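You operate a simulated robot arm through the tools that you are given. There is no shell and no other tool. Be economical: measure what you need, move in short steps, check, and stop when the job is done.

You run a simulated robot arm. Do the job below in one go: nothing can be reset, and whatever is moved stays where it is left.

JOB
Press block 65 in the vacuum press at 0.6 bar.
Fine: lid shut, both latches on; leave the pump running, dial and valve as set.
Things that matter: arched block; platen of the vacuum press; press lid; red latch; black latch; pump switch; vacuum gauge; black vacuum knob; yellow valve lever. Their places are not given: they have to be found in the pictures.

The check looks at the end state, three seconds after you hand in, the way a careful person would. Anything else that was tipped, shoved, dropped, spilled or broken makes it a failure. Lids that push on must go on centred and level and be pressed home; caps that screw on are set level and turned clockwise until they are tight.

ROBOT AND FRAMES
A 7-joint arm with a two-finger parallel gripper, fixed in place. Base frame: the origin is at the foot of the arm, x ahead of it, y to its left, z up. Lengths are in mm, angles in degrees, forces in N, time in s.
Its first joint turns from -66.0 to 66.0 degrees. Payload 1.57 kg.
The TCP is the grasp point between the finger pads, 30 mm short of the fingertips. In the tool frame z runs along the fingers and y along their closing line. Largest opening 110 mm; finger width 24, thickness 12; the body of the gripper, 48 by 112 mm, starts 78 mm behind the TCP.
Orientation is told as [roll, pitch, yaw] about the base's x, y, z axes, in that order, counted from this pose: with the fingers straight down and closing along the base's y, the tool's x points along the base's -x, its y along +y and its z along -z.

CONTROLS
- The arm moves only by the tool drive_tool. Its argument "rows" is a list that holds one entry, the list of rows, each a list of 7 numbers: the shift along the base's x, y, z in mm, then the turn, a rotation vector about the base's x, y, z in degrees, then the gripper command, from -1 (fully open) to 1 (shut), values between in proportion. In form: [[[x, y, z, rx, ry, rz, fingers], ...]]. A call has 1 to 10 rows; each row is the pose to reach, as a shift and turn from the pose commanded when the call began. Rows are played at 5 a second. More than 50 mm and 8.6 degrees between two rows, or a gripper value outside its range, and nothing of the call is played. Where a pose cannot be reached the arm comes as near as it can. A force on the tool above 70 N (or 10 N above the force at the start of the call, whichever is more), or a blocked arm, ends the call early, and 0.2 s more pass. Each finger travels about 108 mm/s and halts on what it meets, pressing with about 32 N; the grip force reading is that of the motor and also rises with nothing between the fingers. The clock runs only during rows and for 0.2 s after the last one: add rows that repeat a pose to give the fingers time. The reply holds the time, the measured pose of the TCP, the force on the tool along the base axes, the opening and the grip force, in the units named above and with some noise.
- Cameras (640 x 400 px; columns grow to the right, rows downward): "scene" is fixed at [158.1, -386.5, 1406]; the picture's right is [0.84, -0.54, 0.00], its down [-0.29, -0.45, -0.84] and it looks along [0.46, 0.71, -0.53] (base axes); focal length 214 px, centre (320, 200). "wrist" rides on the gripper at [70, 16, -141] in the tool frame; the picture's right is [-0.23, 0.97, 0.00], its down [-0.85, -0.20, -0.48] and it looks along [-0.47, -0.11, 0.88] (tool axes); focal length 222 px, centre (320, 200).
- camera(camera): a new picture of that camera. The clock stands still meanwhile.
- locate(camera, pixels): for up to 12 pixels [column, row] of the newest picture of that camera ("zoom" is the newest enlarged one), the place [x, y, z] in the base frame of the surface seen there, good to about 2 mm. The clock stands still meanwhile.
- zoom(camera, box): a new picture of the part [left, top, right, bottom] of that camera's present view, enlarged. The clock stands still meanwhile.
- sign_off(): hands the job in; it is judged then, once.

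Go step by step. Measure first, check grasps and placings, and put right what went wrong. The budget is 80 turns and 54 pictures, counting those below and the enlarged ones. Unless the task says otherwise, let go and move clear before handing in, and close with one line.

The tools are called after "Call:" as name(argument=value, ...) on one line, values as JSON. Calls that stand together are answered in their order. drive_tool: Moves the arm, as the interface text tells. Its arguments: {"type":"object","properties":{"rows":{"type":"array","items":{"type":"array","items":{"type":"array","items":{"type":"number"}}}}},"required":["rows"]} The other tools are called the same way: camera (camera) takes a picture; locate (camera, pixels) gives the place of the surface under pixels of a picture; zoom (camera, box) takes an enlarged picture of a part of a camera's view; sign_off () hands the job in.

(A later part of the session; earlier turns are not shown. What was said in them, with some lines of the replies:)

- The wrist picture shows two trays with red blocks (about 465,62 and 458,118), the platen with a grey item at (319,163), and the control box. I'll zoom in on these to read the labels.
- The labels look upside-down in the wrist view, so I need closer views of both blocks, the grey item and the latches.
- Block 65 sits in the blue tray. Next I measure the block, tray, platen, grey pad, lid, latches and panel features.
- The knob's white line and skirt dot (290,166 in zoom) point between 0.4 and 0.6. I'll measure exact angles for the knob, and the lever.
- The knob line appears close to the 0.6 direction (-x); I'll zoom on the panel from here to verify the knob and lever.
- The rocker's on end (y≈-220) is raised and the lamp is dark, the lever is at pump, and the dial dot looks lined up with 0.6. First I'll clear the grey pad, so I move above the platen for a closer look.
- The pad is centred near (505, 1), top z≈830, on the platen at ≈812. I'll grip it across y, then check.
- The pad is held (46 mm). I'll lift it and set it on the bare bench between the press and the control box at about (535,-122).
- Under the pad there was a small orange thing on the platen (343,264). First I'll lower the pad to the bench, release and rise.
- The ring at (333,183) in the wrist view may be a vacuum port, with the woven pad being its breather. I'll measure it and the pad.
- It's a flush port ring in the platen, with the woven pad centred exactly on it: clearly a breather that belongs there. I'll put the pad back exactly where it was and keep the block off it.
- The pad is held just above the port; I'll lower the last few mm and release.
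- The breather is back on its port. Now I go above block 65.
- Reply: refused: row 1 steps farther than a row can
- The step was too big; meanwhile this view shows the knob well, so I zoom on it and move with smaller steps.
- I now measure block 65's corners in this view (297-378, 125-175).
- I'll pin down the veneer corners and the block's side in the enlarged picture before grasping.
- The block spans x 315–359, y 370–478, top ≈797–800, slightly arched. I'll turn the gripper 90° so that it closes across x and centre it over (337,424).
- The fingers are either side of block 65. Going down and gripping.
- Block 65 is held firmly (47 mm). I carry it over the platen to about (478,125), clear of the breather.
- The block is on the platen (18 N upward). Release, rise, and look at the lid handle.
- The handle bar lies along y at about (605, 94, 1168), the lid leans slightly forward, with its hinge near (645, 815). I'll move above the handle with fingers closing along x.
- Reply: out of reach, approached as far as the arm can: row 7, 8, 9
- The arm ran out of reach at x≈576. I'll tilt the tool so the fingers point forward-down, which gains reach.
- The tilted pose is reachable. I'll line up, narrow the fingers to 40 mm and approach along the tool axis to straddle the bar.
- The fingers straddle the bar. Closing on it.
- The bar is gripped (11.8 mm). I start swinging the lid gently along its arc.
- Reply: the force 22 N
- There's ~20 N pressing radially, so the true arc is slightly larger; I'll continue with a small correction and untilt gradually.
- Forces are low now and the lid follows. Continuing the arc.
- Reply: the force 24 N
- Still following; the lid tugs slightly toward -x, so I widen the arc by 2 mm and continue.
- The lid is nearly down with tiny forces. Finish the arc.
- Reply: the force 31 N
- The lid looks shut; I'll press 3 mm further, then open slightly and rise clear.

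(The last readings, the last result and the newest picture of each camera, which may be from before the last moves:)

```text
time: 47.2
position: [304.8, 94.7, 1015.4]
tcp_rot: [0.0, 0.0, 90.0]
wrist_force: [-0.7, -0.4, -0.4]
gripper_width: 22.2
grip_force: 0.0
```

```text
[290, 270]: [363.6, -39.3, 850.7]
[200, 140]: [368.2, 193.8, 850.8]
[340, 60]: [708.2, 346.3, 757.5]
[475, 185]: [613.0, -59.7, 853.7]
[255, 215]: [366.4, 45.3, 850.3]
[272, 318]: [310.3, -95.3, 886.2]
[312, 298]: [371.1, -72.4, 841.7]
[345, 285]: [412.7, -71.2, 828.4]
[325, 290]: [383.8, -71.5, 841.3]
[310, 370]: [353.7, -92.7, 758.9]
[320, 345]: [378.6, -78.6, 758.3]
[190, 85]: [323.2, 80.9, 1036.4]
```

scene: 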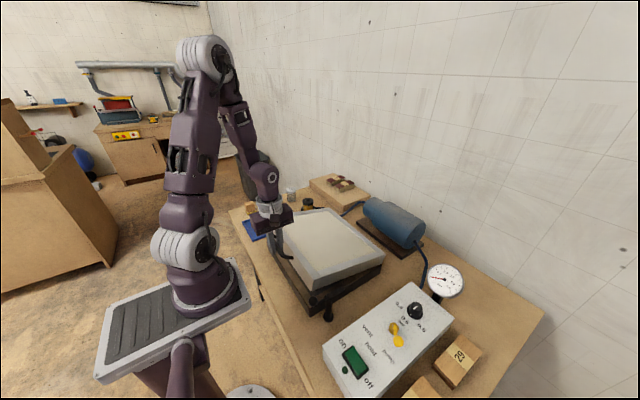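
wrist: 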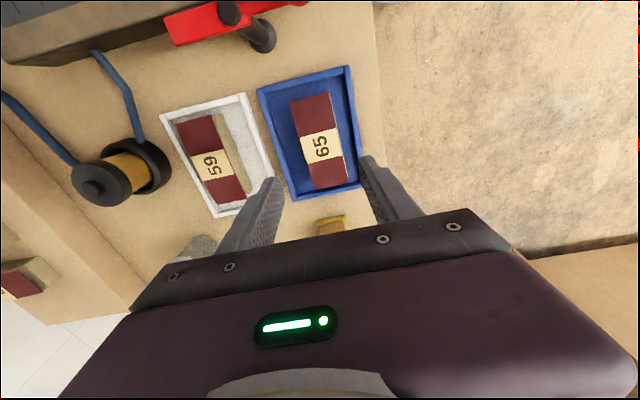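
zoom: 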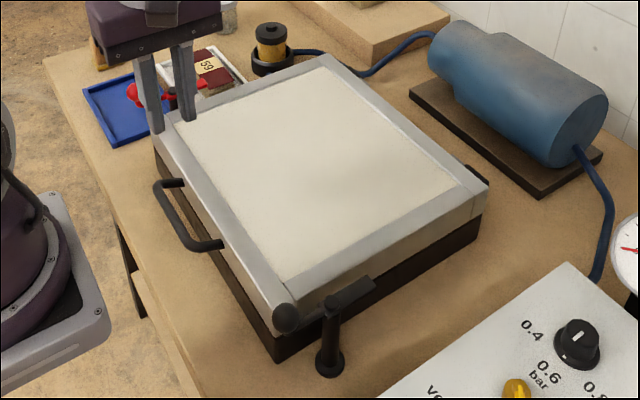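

The lid is level at z≈850.6 everywhere: shut. Now the black latch: I move above its ball and look.

Call:
drive_tool(rows=[[[2, -45, 0, 0, 0, 0, 0.2], [4, -90, 0, 0, 0, 0, 0.2], [8, -135, 0, 0, 0, 0, 0.2], [14, -170, 0, 0, 0, 0, 0.2], [17, -190, -10, 0, 0, 0, 0.2], [17, -190, -30, 0, 0, 0, 0.2], [17, -190, -30, 0, 0, 0, 0.2]]])

Call:
camera(camera="wrist")

```text
time: 48.8
position: [318.2, -97.2, 986.8]
tcp_rot: [0.1, 0.0, 90.0]
wrist_force: [-1.2, 0.0, 0.4]
gripper_width: 43.8
grip_force: 0.0
```

```text
16 pictures are left
```

wrist: 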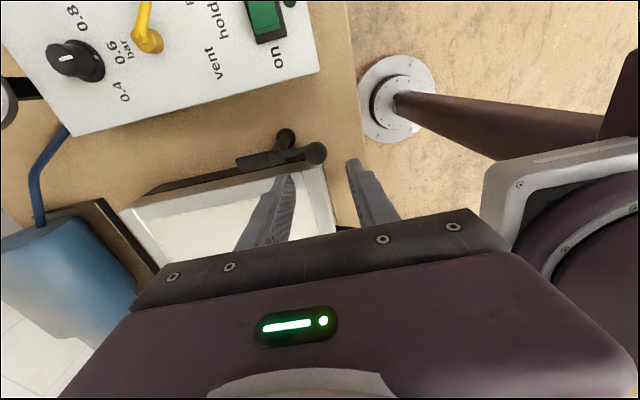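

Call:
locate(camera="wrist", pixels=[[317, 153], [308, 152], [325, 152], [316, 143], [316, 162], [285, 157], [295, 155], [238, 164], [284, 133], [265, 160], [75, 58], [60, 60]])

Call:
zoom(camera="wrist", box=[220, 110, 350, 200])

```text
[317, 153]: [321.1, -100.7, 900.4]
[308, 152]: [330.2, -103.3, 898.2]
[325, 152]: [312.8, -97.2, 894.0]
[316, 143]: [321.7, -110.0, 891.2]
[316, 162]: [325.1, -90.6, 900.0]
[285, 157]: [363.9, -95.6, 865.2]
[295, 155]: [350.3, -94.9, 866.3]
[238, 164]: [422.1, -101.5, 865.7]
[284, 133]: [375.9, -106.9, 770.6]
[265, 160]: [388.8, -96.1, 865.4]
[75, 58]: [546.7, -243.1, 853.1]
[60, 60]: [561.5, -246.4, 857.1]
```

```text
4.44 times, centred on (285, 155) of wrist
```

zoom: 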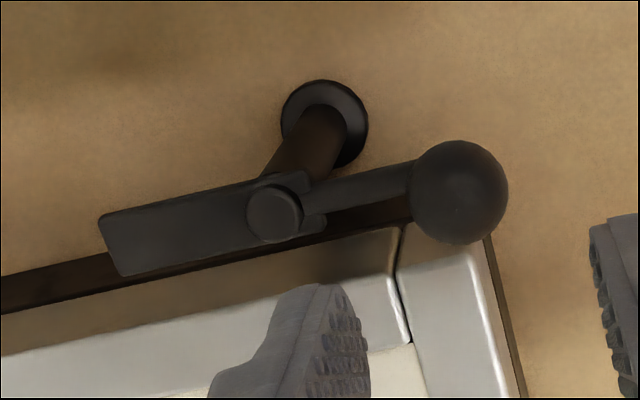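

Ball centre is about (321,-97,889), pivot about (375,-97). I'll grip the ball from above and swing it on its arc so the tail comes over the lid.

Call:
drive_tool(rows=[[[2, 0, -35, 0, 0, 0, 0.2], [3, 0, -65, 0, 0, 0, 0.2], [3, 0, -75, 0, 0, 0, 0.2], [3, 0, -75, 0, 0, 0, 1], [3, 0, -75, 0, 0, 0, 1], [3, 0, -75, 0, 0, 0, 1]]])

Call:
drive_tool(rows=[[[0.8, -9.4, 0, 0, 0, 0, 1], [3.3, -18.5, 0, 0, 0, 0, 1], [7.2, -27, 0, 0, 0, 0, 1], [12.6, -34.7, 0, 0, 0, 0, 1], [19.3, -41.4, 0, 0, 0, 0, 1], [27, -46.8, 0, 0, 0, 0, 1], [35.5, -50.7, 0, 0, 0, 0, 1], [44.6, -53.2, 0, 0, 0, 0, 1], [54, -54, 0, 0, 0, 0, 1]]])

Call:
zoom(camera="scene", box=[280, 240, 380, 340])

```text
time: 50.2
position: [322.1, -95.6, 909.5]
tcp_rot: [-0.1, 0.0, 90.0]
wrist_force: [15.7, 0.8, -16.6]
gripper_width: 25.3
grip_force: 36.5
```

```text
time: 52.2
position: [367.8, -150.2, 909.4]
tcp_rot: [1.3, -0.3, 89.7]
wrist_force: [-51.4, 6.5, 18.8]
gripper_width: 25.3
grip_force: 36.9
```

```text
4.00 times, centred on (330, 290) of scene
```

zoom: 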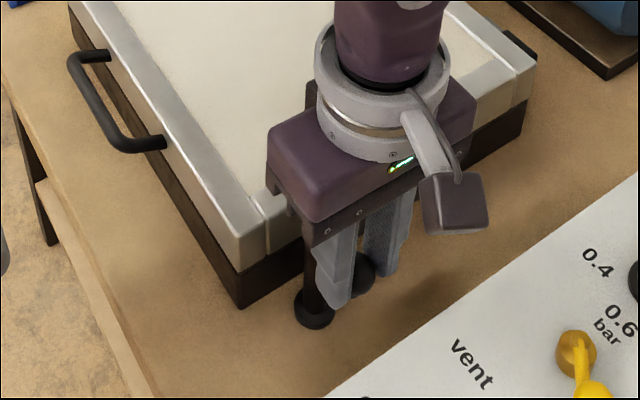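

A -51 N x-force shows the latch reached its stop. Release, rise and look.

Call:
drive_tool(rows=[[[-4, 0, 0, 0, 0, 0, 1], [-4, 0, 0, 0, 0, 0, 0.2], [-4, 0, 0, 0, 0, 0, 0.2], [-4, 0, 40, 0, 0, 0, 0.2], [-4, 0, 85, 0, 0, 0, 0.2], [-4, 0, 85, 0, 0, 0, 0.2]]])

Call:
camera(camera="wrist")

Call:
locate(camera="wrist", pixels=[[320, 160], [320, 170], [320, 180], [320, 190], [320, 200], [320, 150], [320, 140]])

```text
time: 53.6
position: [371.4, -151.9, 992.7]
tcp_rot: [0.0, 0.0, 90.0]
wrist_force: [0.1, -0.5, 1.3]
gripper_width: 43.9
grip_force: 0.1
```

```text
13 pictures are left
```

wrist: 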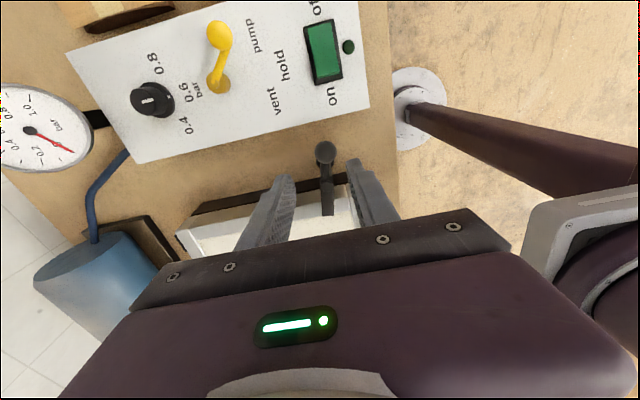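

```text
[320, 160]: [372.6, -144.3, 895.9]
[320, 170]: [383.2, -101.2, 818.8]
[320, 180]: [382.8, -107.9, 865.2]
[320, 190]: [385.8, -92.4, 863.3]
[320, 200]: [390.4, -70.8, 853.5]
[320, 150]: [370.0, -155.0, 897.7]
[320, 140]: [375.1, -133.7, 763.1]
```

The black latch now lies across the lid edge (tail end near 327,210). Next, go to the red latch.

Call:
drive_tool(rows=[[[-4, 45, 0, 0, 0, 0, 0.2], [-9, 90, 0, 0, 0, 0, 0.2], [-14, 135, 0, 0, 0, 0, 0.2], [-19, 180, 0, 0, 0, 0, 0.2], [-24, 225, 0, 0, 0, 0, 0.2], [-29, 270, 0, 0, 0, 0, 0.2], [-34, 315, 0, 0, 0, 0, 0.2], [-39, 360, 0, 0, 0, 0, 0.2], [-44, 405, 0, 0, 0, 0, 0.2], [-48, 445, 0, 0, 0, 0, 0.2]]])

Call:
camera(camera="wrist")

```text
time: 55.8
position: [322.8, 293.9, 994.0]
tcp_rot: [0.0, 0.1, 89.9]
wrist_force: [-0.4, 0.2, 1.2]
gripper_width: 43.8
grip_force: 0.2
```

```text
12 pictures are left
```

wrist: 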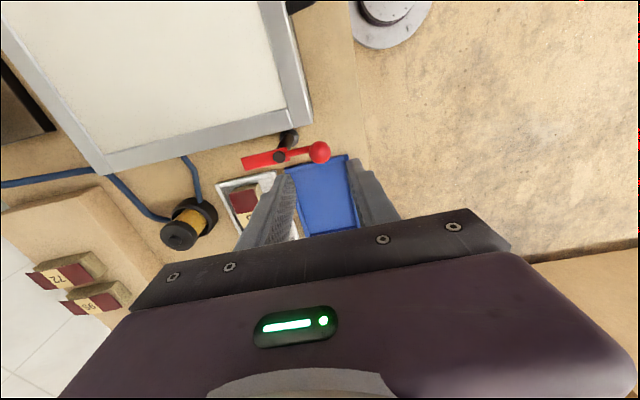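

Call:
locate(camera="wrist", pixels=[[320, 152], [311, 152], [327, 152], [319, 143], [319, 160], [280, 157], [244, 163], [288, 142]])

```text
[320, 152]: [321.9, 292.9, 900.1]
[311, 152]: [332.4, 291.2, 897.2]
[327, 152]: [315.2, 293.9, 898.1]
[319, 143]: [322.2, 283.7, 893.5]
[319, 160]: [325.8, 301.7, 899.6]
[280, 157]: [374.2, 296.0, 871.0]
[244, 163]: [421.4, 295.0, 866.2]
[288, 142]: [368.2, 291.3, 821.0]
```

The red ball is at about (322,296), pivot (374,296). Grip and swing it the mirrored way (+y).

Call:
drive_tool(rows=[[[0, 2, -35, 0, 0, 0, 0.2], [0, 2, -65, 0, 0, 0, 0.2], [0, 2, -82, 0, 0, 0, 0.2], [0, 2, -82, 0, 0, 0, 1], [0, 2, -82, 0, 0, 0, 1], [0, 2, -82, 0, 0, 0, 1]]])

Call:
drive_tool(rows=[[[0.8, 9.4, 0, 0, 0, 0, 1], [3.3, 18.5, 0, 0, 0, 0, 1], [7.2, 27, 0, 0, 0, 0, 1], [12.6, 34.7, 0, 0, 0, 0, 1], [19.3, 41.4, 0, 0, 0, 0, 1], [27, 46.8, 0, 0, 0, 0, 1], [35.5, 50.7, 0, 0, 0, 0, 1], [44.6, 53.2, 0, 0, 0, 0, 1], [52, 54, 0, 0, 0, 0, 1]]])

Call:
drive_tool(rows=[[[-3, 0, 0, 0, 0, 0, 1], [-3, 0, 0, 0, 0, 0, 0.2], [-3, 0, 0, 0, 0, 0, 0.2], [-3, 0, 40, 0, 0, 0, 0.2], [-3, 0, 85, 0, 0, 0, 0.2], [-3, 0, 85, 0, 0, 0, 0.2]]])

Call:
camera(camera="scene")

```text
time: 57.2
position: [322.6, 296.8, 911.2]
tcp_rot: [0.0, 0.0, 90.0]
wrist_force: [-2.9, 0.6, -3.0]
gripper_width: 25.6
grip_force: 37.1
```

```text
time: 59.3
position: [367.0, 347.8, 911.3]
tcp_rot: [1.0, 0.8, 90.2]
wrist_force: [-19.6, -6.5, 19.3]
gripper_width: 25.3
grip_force: 36.4
stopped in row 9: the force on the tool passed its limit (the readings are from after the stop); the commanded pose is now the measured one
```

```text
time: 60.7
position: [367.2, 347.5, 997.4]
tcp_rot: [0.8, 0.6, 90.2]
wrist_force: [-0.2, -0.1, -0.3]
gripper_width: 44.2
grip_force: 0.0
```

```text
11 pictures are left
```

scene: 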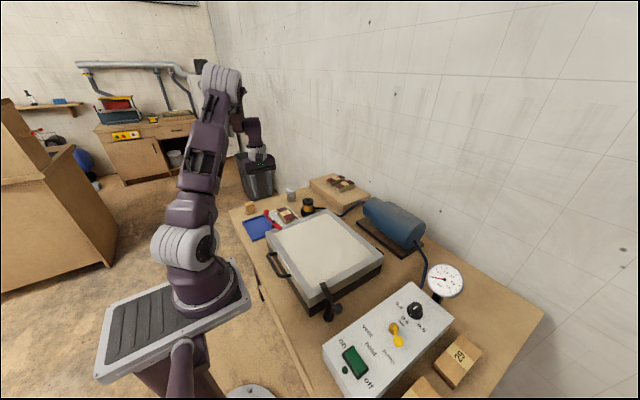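

Both latches are over the lid in the scene view. Now to the pump switch; I move over there with the fingers closed.

Call:
drive_tool(rows=[[[-4, -48, 0, 0, 0, 0, 0.6], [-8, -96, 0, 0, 0, 0, 1], [-10, -144, 0, 0, 0, 0, 1], [-12, -192, 0, 0, 0, 0, 1], [-14, -240, 0, 0, 0, 0, 1], [-16, -288, 0, 0, 0, 0, 1], [-18, -336, 0, 0, 0, 0, 1], [-20, -384, 0, 0, 0, 0, 1], [-22, -432, 0, 0, 0, 0, 1], [-24, -480, 0, 0, 0, 0, 1]]])

Call:
drive_tool(rows=[[[-2, -42, 0, -0.4, -0.3, 0, 1], [-2, -83, 0, -0.8, -0.6, 0, 1], [-2, -83, -30, -0.8, -0.6, 0, 1], [-2, -83, -60, -0.8, -0.6, 0, 1], [-2, -83, -60, -0.8, -0.6, 0, 1]]])

Call:
camera(camera="wrist")

```text
time: 62.9
position: [343.2, -131.8, 995.4]
tcp_rot: [0.8, 0.6, 90.1]
wrist_force: [-0.3, -0.1, 0.0]
gripper_width: 0.1
grip_force: 21.0
```

```text
time: 64.1
position: [339.3, -215.4, 936.1]
tcp_rot: [0.2, 1.4, 90.2]
wrist_force: [-0.9, -0.4, -0.9]
gripper_width: 0.2
grip_force: 21.2
```

```text
10 pictures are left
```

wrist: 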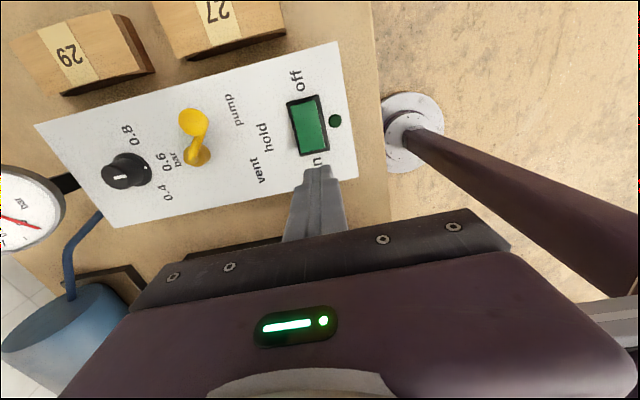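

Call:
locate(camera="wrist", pixels=[[303, 106], [308, 125], [312, 145], [315, 153], [290, 103], [318, 95], [301, 157], [329, 150], [309, 135], [298, 80]])

Call:
zoom(camera="wrist", box=[100, 100, 220, 210])

```text
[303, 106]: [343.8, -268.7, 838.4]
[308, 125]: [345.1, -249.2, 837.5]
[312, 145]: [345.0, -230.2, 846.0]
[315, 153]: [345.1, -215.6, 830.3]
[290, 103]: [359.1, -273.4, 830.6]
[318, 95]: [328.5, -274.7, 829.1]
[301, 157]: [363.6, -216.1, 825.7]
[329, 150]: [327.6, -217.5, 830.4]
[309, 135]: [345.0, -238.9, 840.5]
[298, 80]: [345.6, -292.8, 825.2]
```

```text
3.64 times, centred on (160, 155) of wrist
```

zoom: 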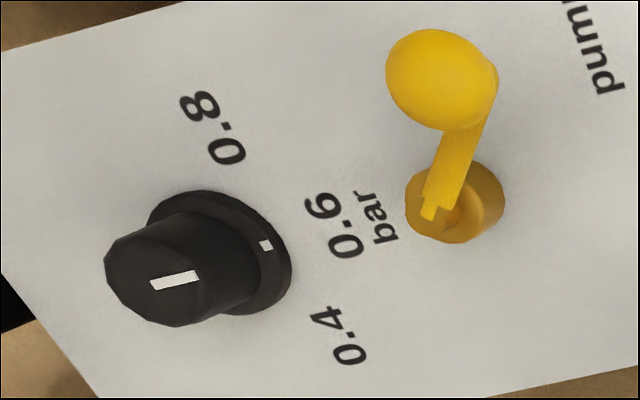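

The rocker's "on" end (y≈-228, z≈846) stands up, so it's off. Press it down gently.

Call:
drive_tool(rows=[[[5, -8, -25, 0, 0, 0, 1], [5, -8, -50, 0, 0, 0, 1], [5, -8, -58, 0, 0, 0, 1], [5, -8, -62, 0, 0, 0, 1], [5, -8, -65, 0, 0, 0, 1], [5, -8, -67, 0, 0, 0, 1], [5, -8, -69, 0, 0, 0, 1], [5, -8, -69, 0, 0, 0, 1]]])

Call:
drive_tool(rows=[[[0, 0, 30, 0, 0, 0, 1], [0, 0, 75, 0, 0, 0, 1], [-10, 30, 110, 0, 0, 0, 1], [-20, 60, 140, 0, 0, 0, 1], [-20, 60, 140, 0, 0, 0, 1]]])

Call:
zoom(camera="scene", box=[310, 250, 490, 400])

```text
time: 65.9
position: [347.2, -221.7, 867.6]
tcp_rot: [0.0, 1.7, 90.1]
wrist_force: [-1.5, 8.1, 59.6]
gripper_width: 0.0
grip_force: 20.9
```

```text
time: 67.1
position: [326.0, -161.2, 1007.6]
tcp_rot: [0.1, 1.4, 90.3]
wrist_force: [0.0, -0.1, 0.2]
gripper_width: 0.0
grip_force: 21.5
```

```text
2.67 times, centred on (400, 325) of scene
```

zoom: 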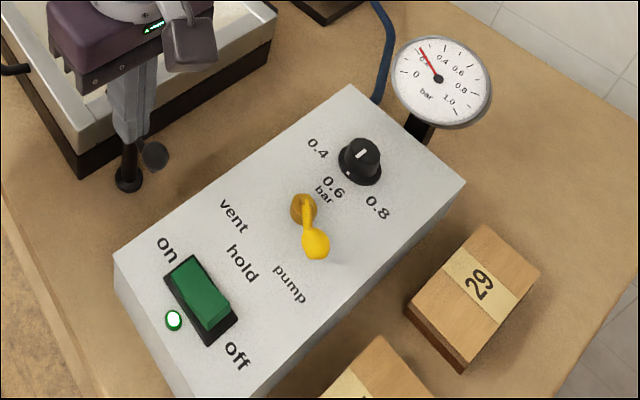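

The pump lamp is lit and the gauge is climbing. I'll wait a few seconds and read the gauge again.

Call:
drive_tool(rows=[[[0, 0, 0, 0, 0, 0, 1], [0, 0, 0, 0, 0, 0, 1], [0, 0, 0, 0, 0, 0, 1], [0, 0, 0, 0, 0, 0, 1], [0, 0, 0, 0, 0, 0, 1], [0, 0, 0, 0, 0, 0, 1], [0, 0, 0, 0, 0, 0, 1], [0, 0, 0, 0, 0, 0, 1], [0, 0, 0, 0, 0, 0, 1], [0, 0, 0, 0, 0, 0, 1]]])

Call:
drive_tool(rows=[[[0, 0, 0, 0, 0, 0, 1], [0, 0, 0, 0, 0, 0, 1], [0, 0, 0, 0, 0, 0, 1], [0, 0, 0, 0, 0, 0, 1], [0, 0, 0, 0, 0, 0, 1], [0, 0, 0, 0, 0, 0, 1], [0, 0, 0, 0, 0, 0, 1], [0, 0, 0, 0, 0, 0, 1], [0, 0, 0, 0, 0, 0, 1], [0, 0, 0, 0, 0, 0, 1]]])

Call:
drive_tool(rows=[[[0, 0, 0, 0, 0, 0, 1], [0, 0, 0, 0, 0, 0, 1], [0, 0, 0, 0, 0, 0, 1], [0, 0, 0, 0, 0, 0, 1], [0, 0, 0, 0, 0, 0, 1], [0, 0, 0, 0, 0, 0, 1], [0, 0, 0, 0, 0, 0, 1], [0, 0, 0, 0, 0, 0, 1], [0, 0, 0, 0, 0, 0, 1], [0, 0, 0, 0, 0, 0, 1]]])

Call:
zoom(camera="scene", box=[400, 255, 470, 310])

```text
time: 69.3
position: [325.7, -162.2, 1006.4]
tcp_rot: [0.2, 1.5, 90.1]
wrist_force: [0.1, -0.8, -0.7]
gripper_width: 0.2
grip_force: 21.3
```

```text
time: 71.5
position: [325.9, -162.7, 1007.1]
tcp_rot: [0.3, 1.5, 90.1]
wrist_force: [-0.7, 0.0, 0.5]
gripper_width: 0.2
grip_force: 21.3
```

```text
time: 73.7
position: [325.4, -161.1, 1006.0]
tcp_rot: [0.3, 1.6, 90.0]
wrist_force: [0.0, 0.7, 0.3]
gripper_width: 0.0
grip_force: 21.2
```

```text
7.27 times, centred on (435, 282) of scene
```

zoom: 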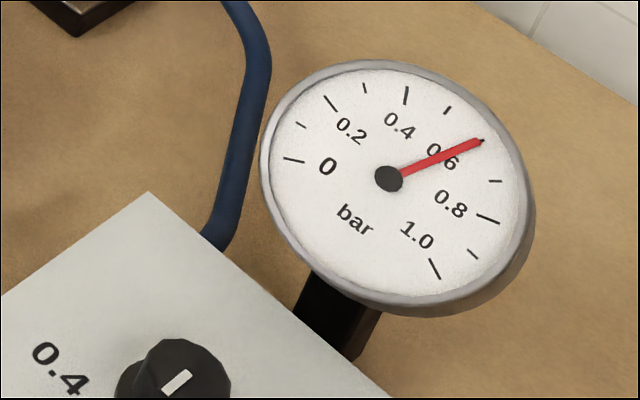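

The needle lies on the 0.6 tick. I'll wait a bit more to confirm it holds, and check the whole scene.

Call:
drive_tool(rows=[[[-10, 30, 20, 0, 0, 0, 1], [-20, 70, 40, 0, 0, 0, 0], [-20, 110, 60, 0, 0, 0, 0], [-20, 150, 80, 0, 0, 0, 0], [-20, 190, 80, 0, 0, 0, 0], [-20, 190, 80, 0, 0, 0, 0], [-20, 190, 80, 0, 0, 0, 0], [-20, 190, 80, 0, 0, 0, 0], [-20, 190, 80, 0, 0, 0, 0], [-20, 190, 80, 0, 0, 0, 0]]])

Call:
zoom(camera="scene", box=[400, 255, 470, 310])

Call:
zoom(camera="scene", box=[230, 180, 400, 330])

Call:
camera(camera="wrist")

```text
time: 75.9
position: [304.0, 27.5, 1085.1]
tcp_rot: [0.2, 1.6, 90.2]
wrist_force: [0.1, -0.3, -0.6]
gripper_width: 54.7
grip_force: 0.1
```

```text
7.27 times, centred on (435, 282) of scene
```

zoom: 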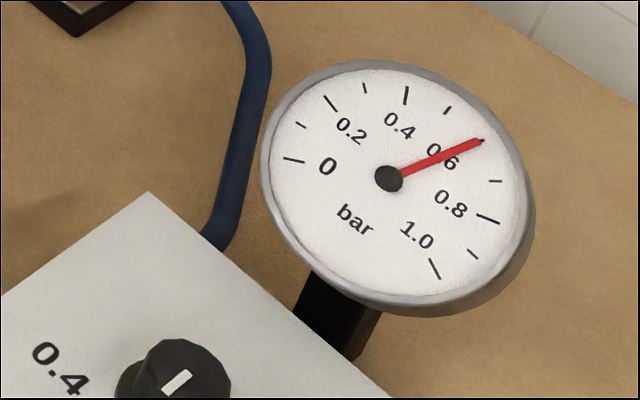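

```text
2.67 times, centred on (315, 255) of scene
```

zoom: 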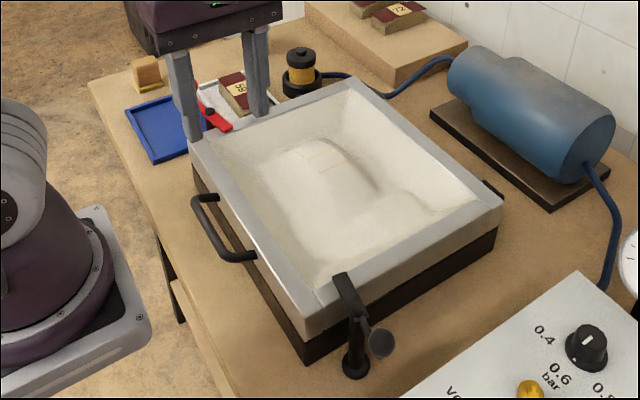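

```text
4 pictures are left
```

wrist: 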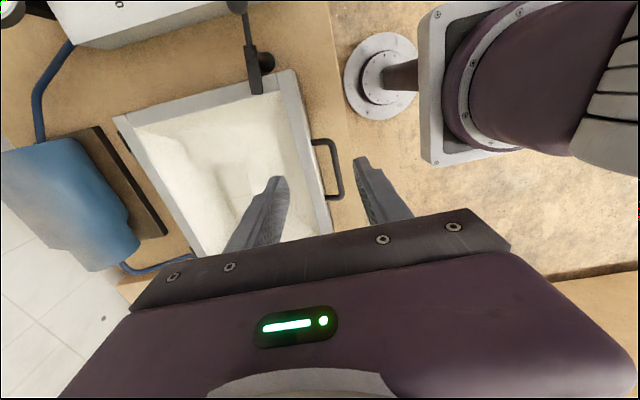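

The gauge holds at 0.6 and the membrane hugs the block. I'll move aside and confirm the red latch's overlap of the lid.

Call:
drive_tool(rows=[[[0, -40, 20, 0, 0, 0, 0], [0, -80, 40, 0, 0, 0, 0], [0, -110, 60, 0, 0, 0, 0], [0, -110, 60, 0, 0, 0, 0]]])

Call:
zoom(camera="scene", box=[250, 200, 330, 250])

Call:
locate(camera="zoom", pixels=[[120, 90], [150, 120], [180, 145], [200, 160], [215, 160], [230, 180], [260, 200]])

```text
time: 76.9
position: [304.2, -82.1, 1146.2]
tcp_rot: [0.2, 1.5, 90.1]
wrist_force: [-0.4, 0.7, -0.1]
gripper_width: 55.1
grip_force: 0.1
```

```text
8.00 times, centred on (290, 225) of scene
```

zoom: 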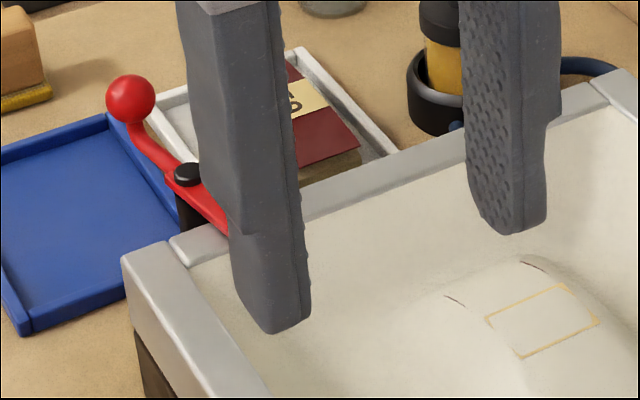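

```text
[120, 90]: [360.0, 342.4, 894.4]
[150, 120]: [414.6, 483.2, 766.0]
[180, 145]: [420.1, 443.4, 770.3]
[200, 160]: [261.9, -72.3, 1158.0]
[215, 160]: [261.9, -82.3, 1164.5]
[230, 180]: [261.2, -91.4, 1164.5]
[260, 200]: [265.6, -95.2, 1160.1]
```

The red latch's tail lies over the lid edge (around 215,215), the black latch is on, the lamp is lit and the gauge is steady at 0.6. Everything is released and the arm is clear, so I hand in.

Call:
sign_off()

```text
The job is handed in.
```

Block 65 is in the press at a steady 0.6 bar, with the lid shut, both latches on and the pump running. The dial and valve are as I found them, since they already read 0.6 and "pump". I briefly lifted the grey pad off the platen, found a vacuum port under it, and put the pad back over the port.
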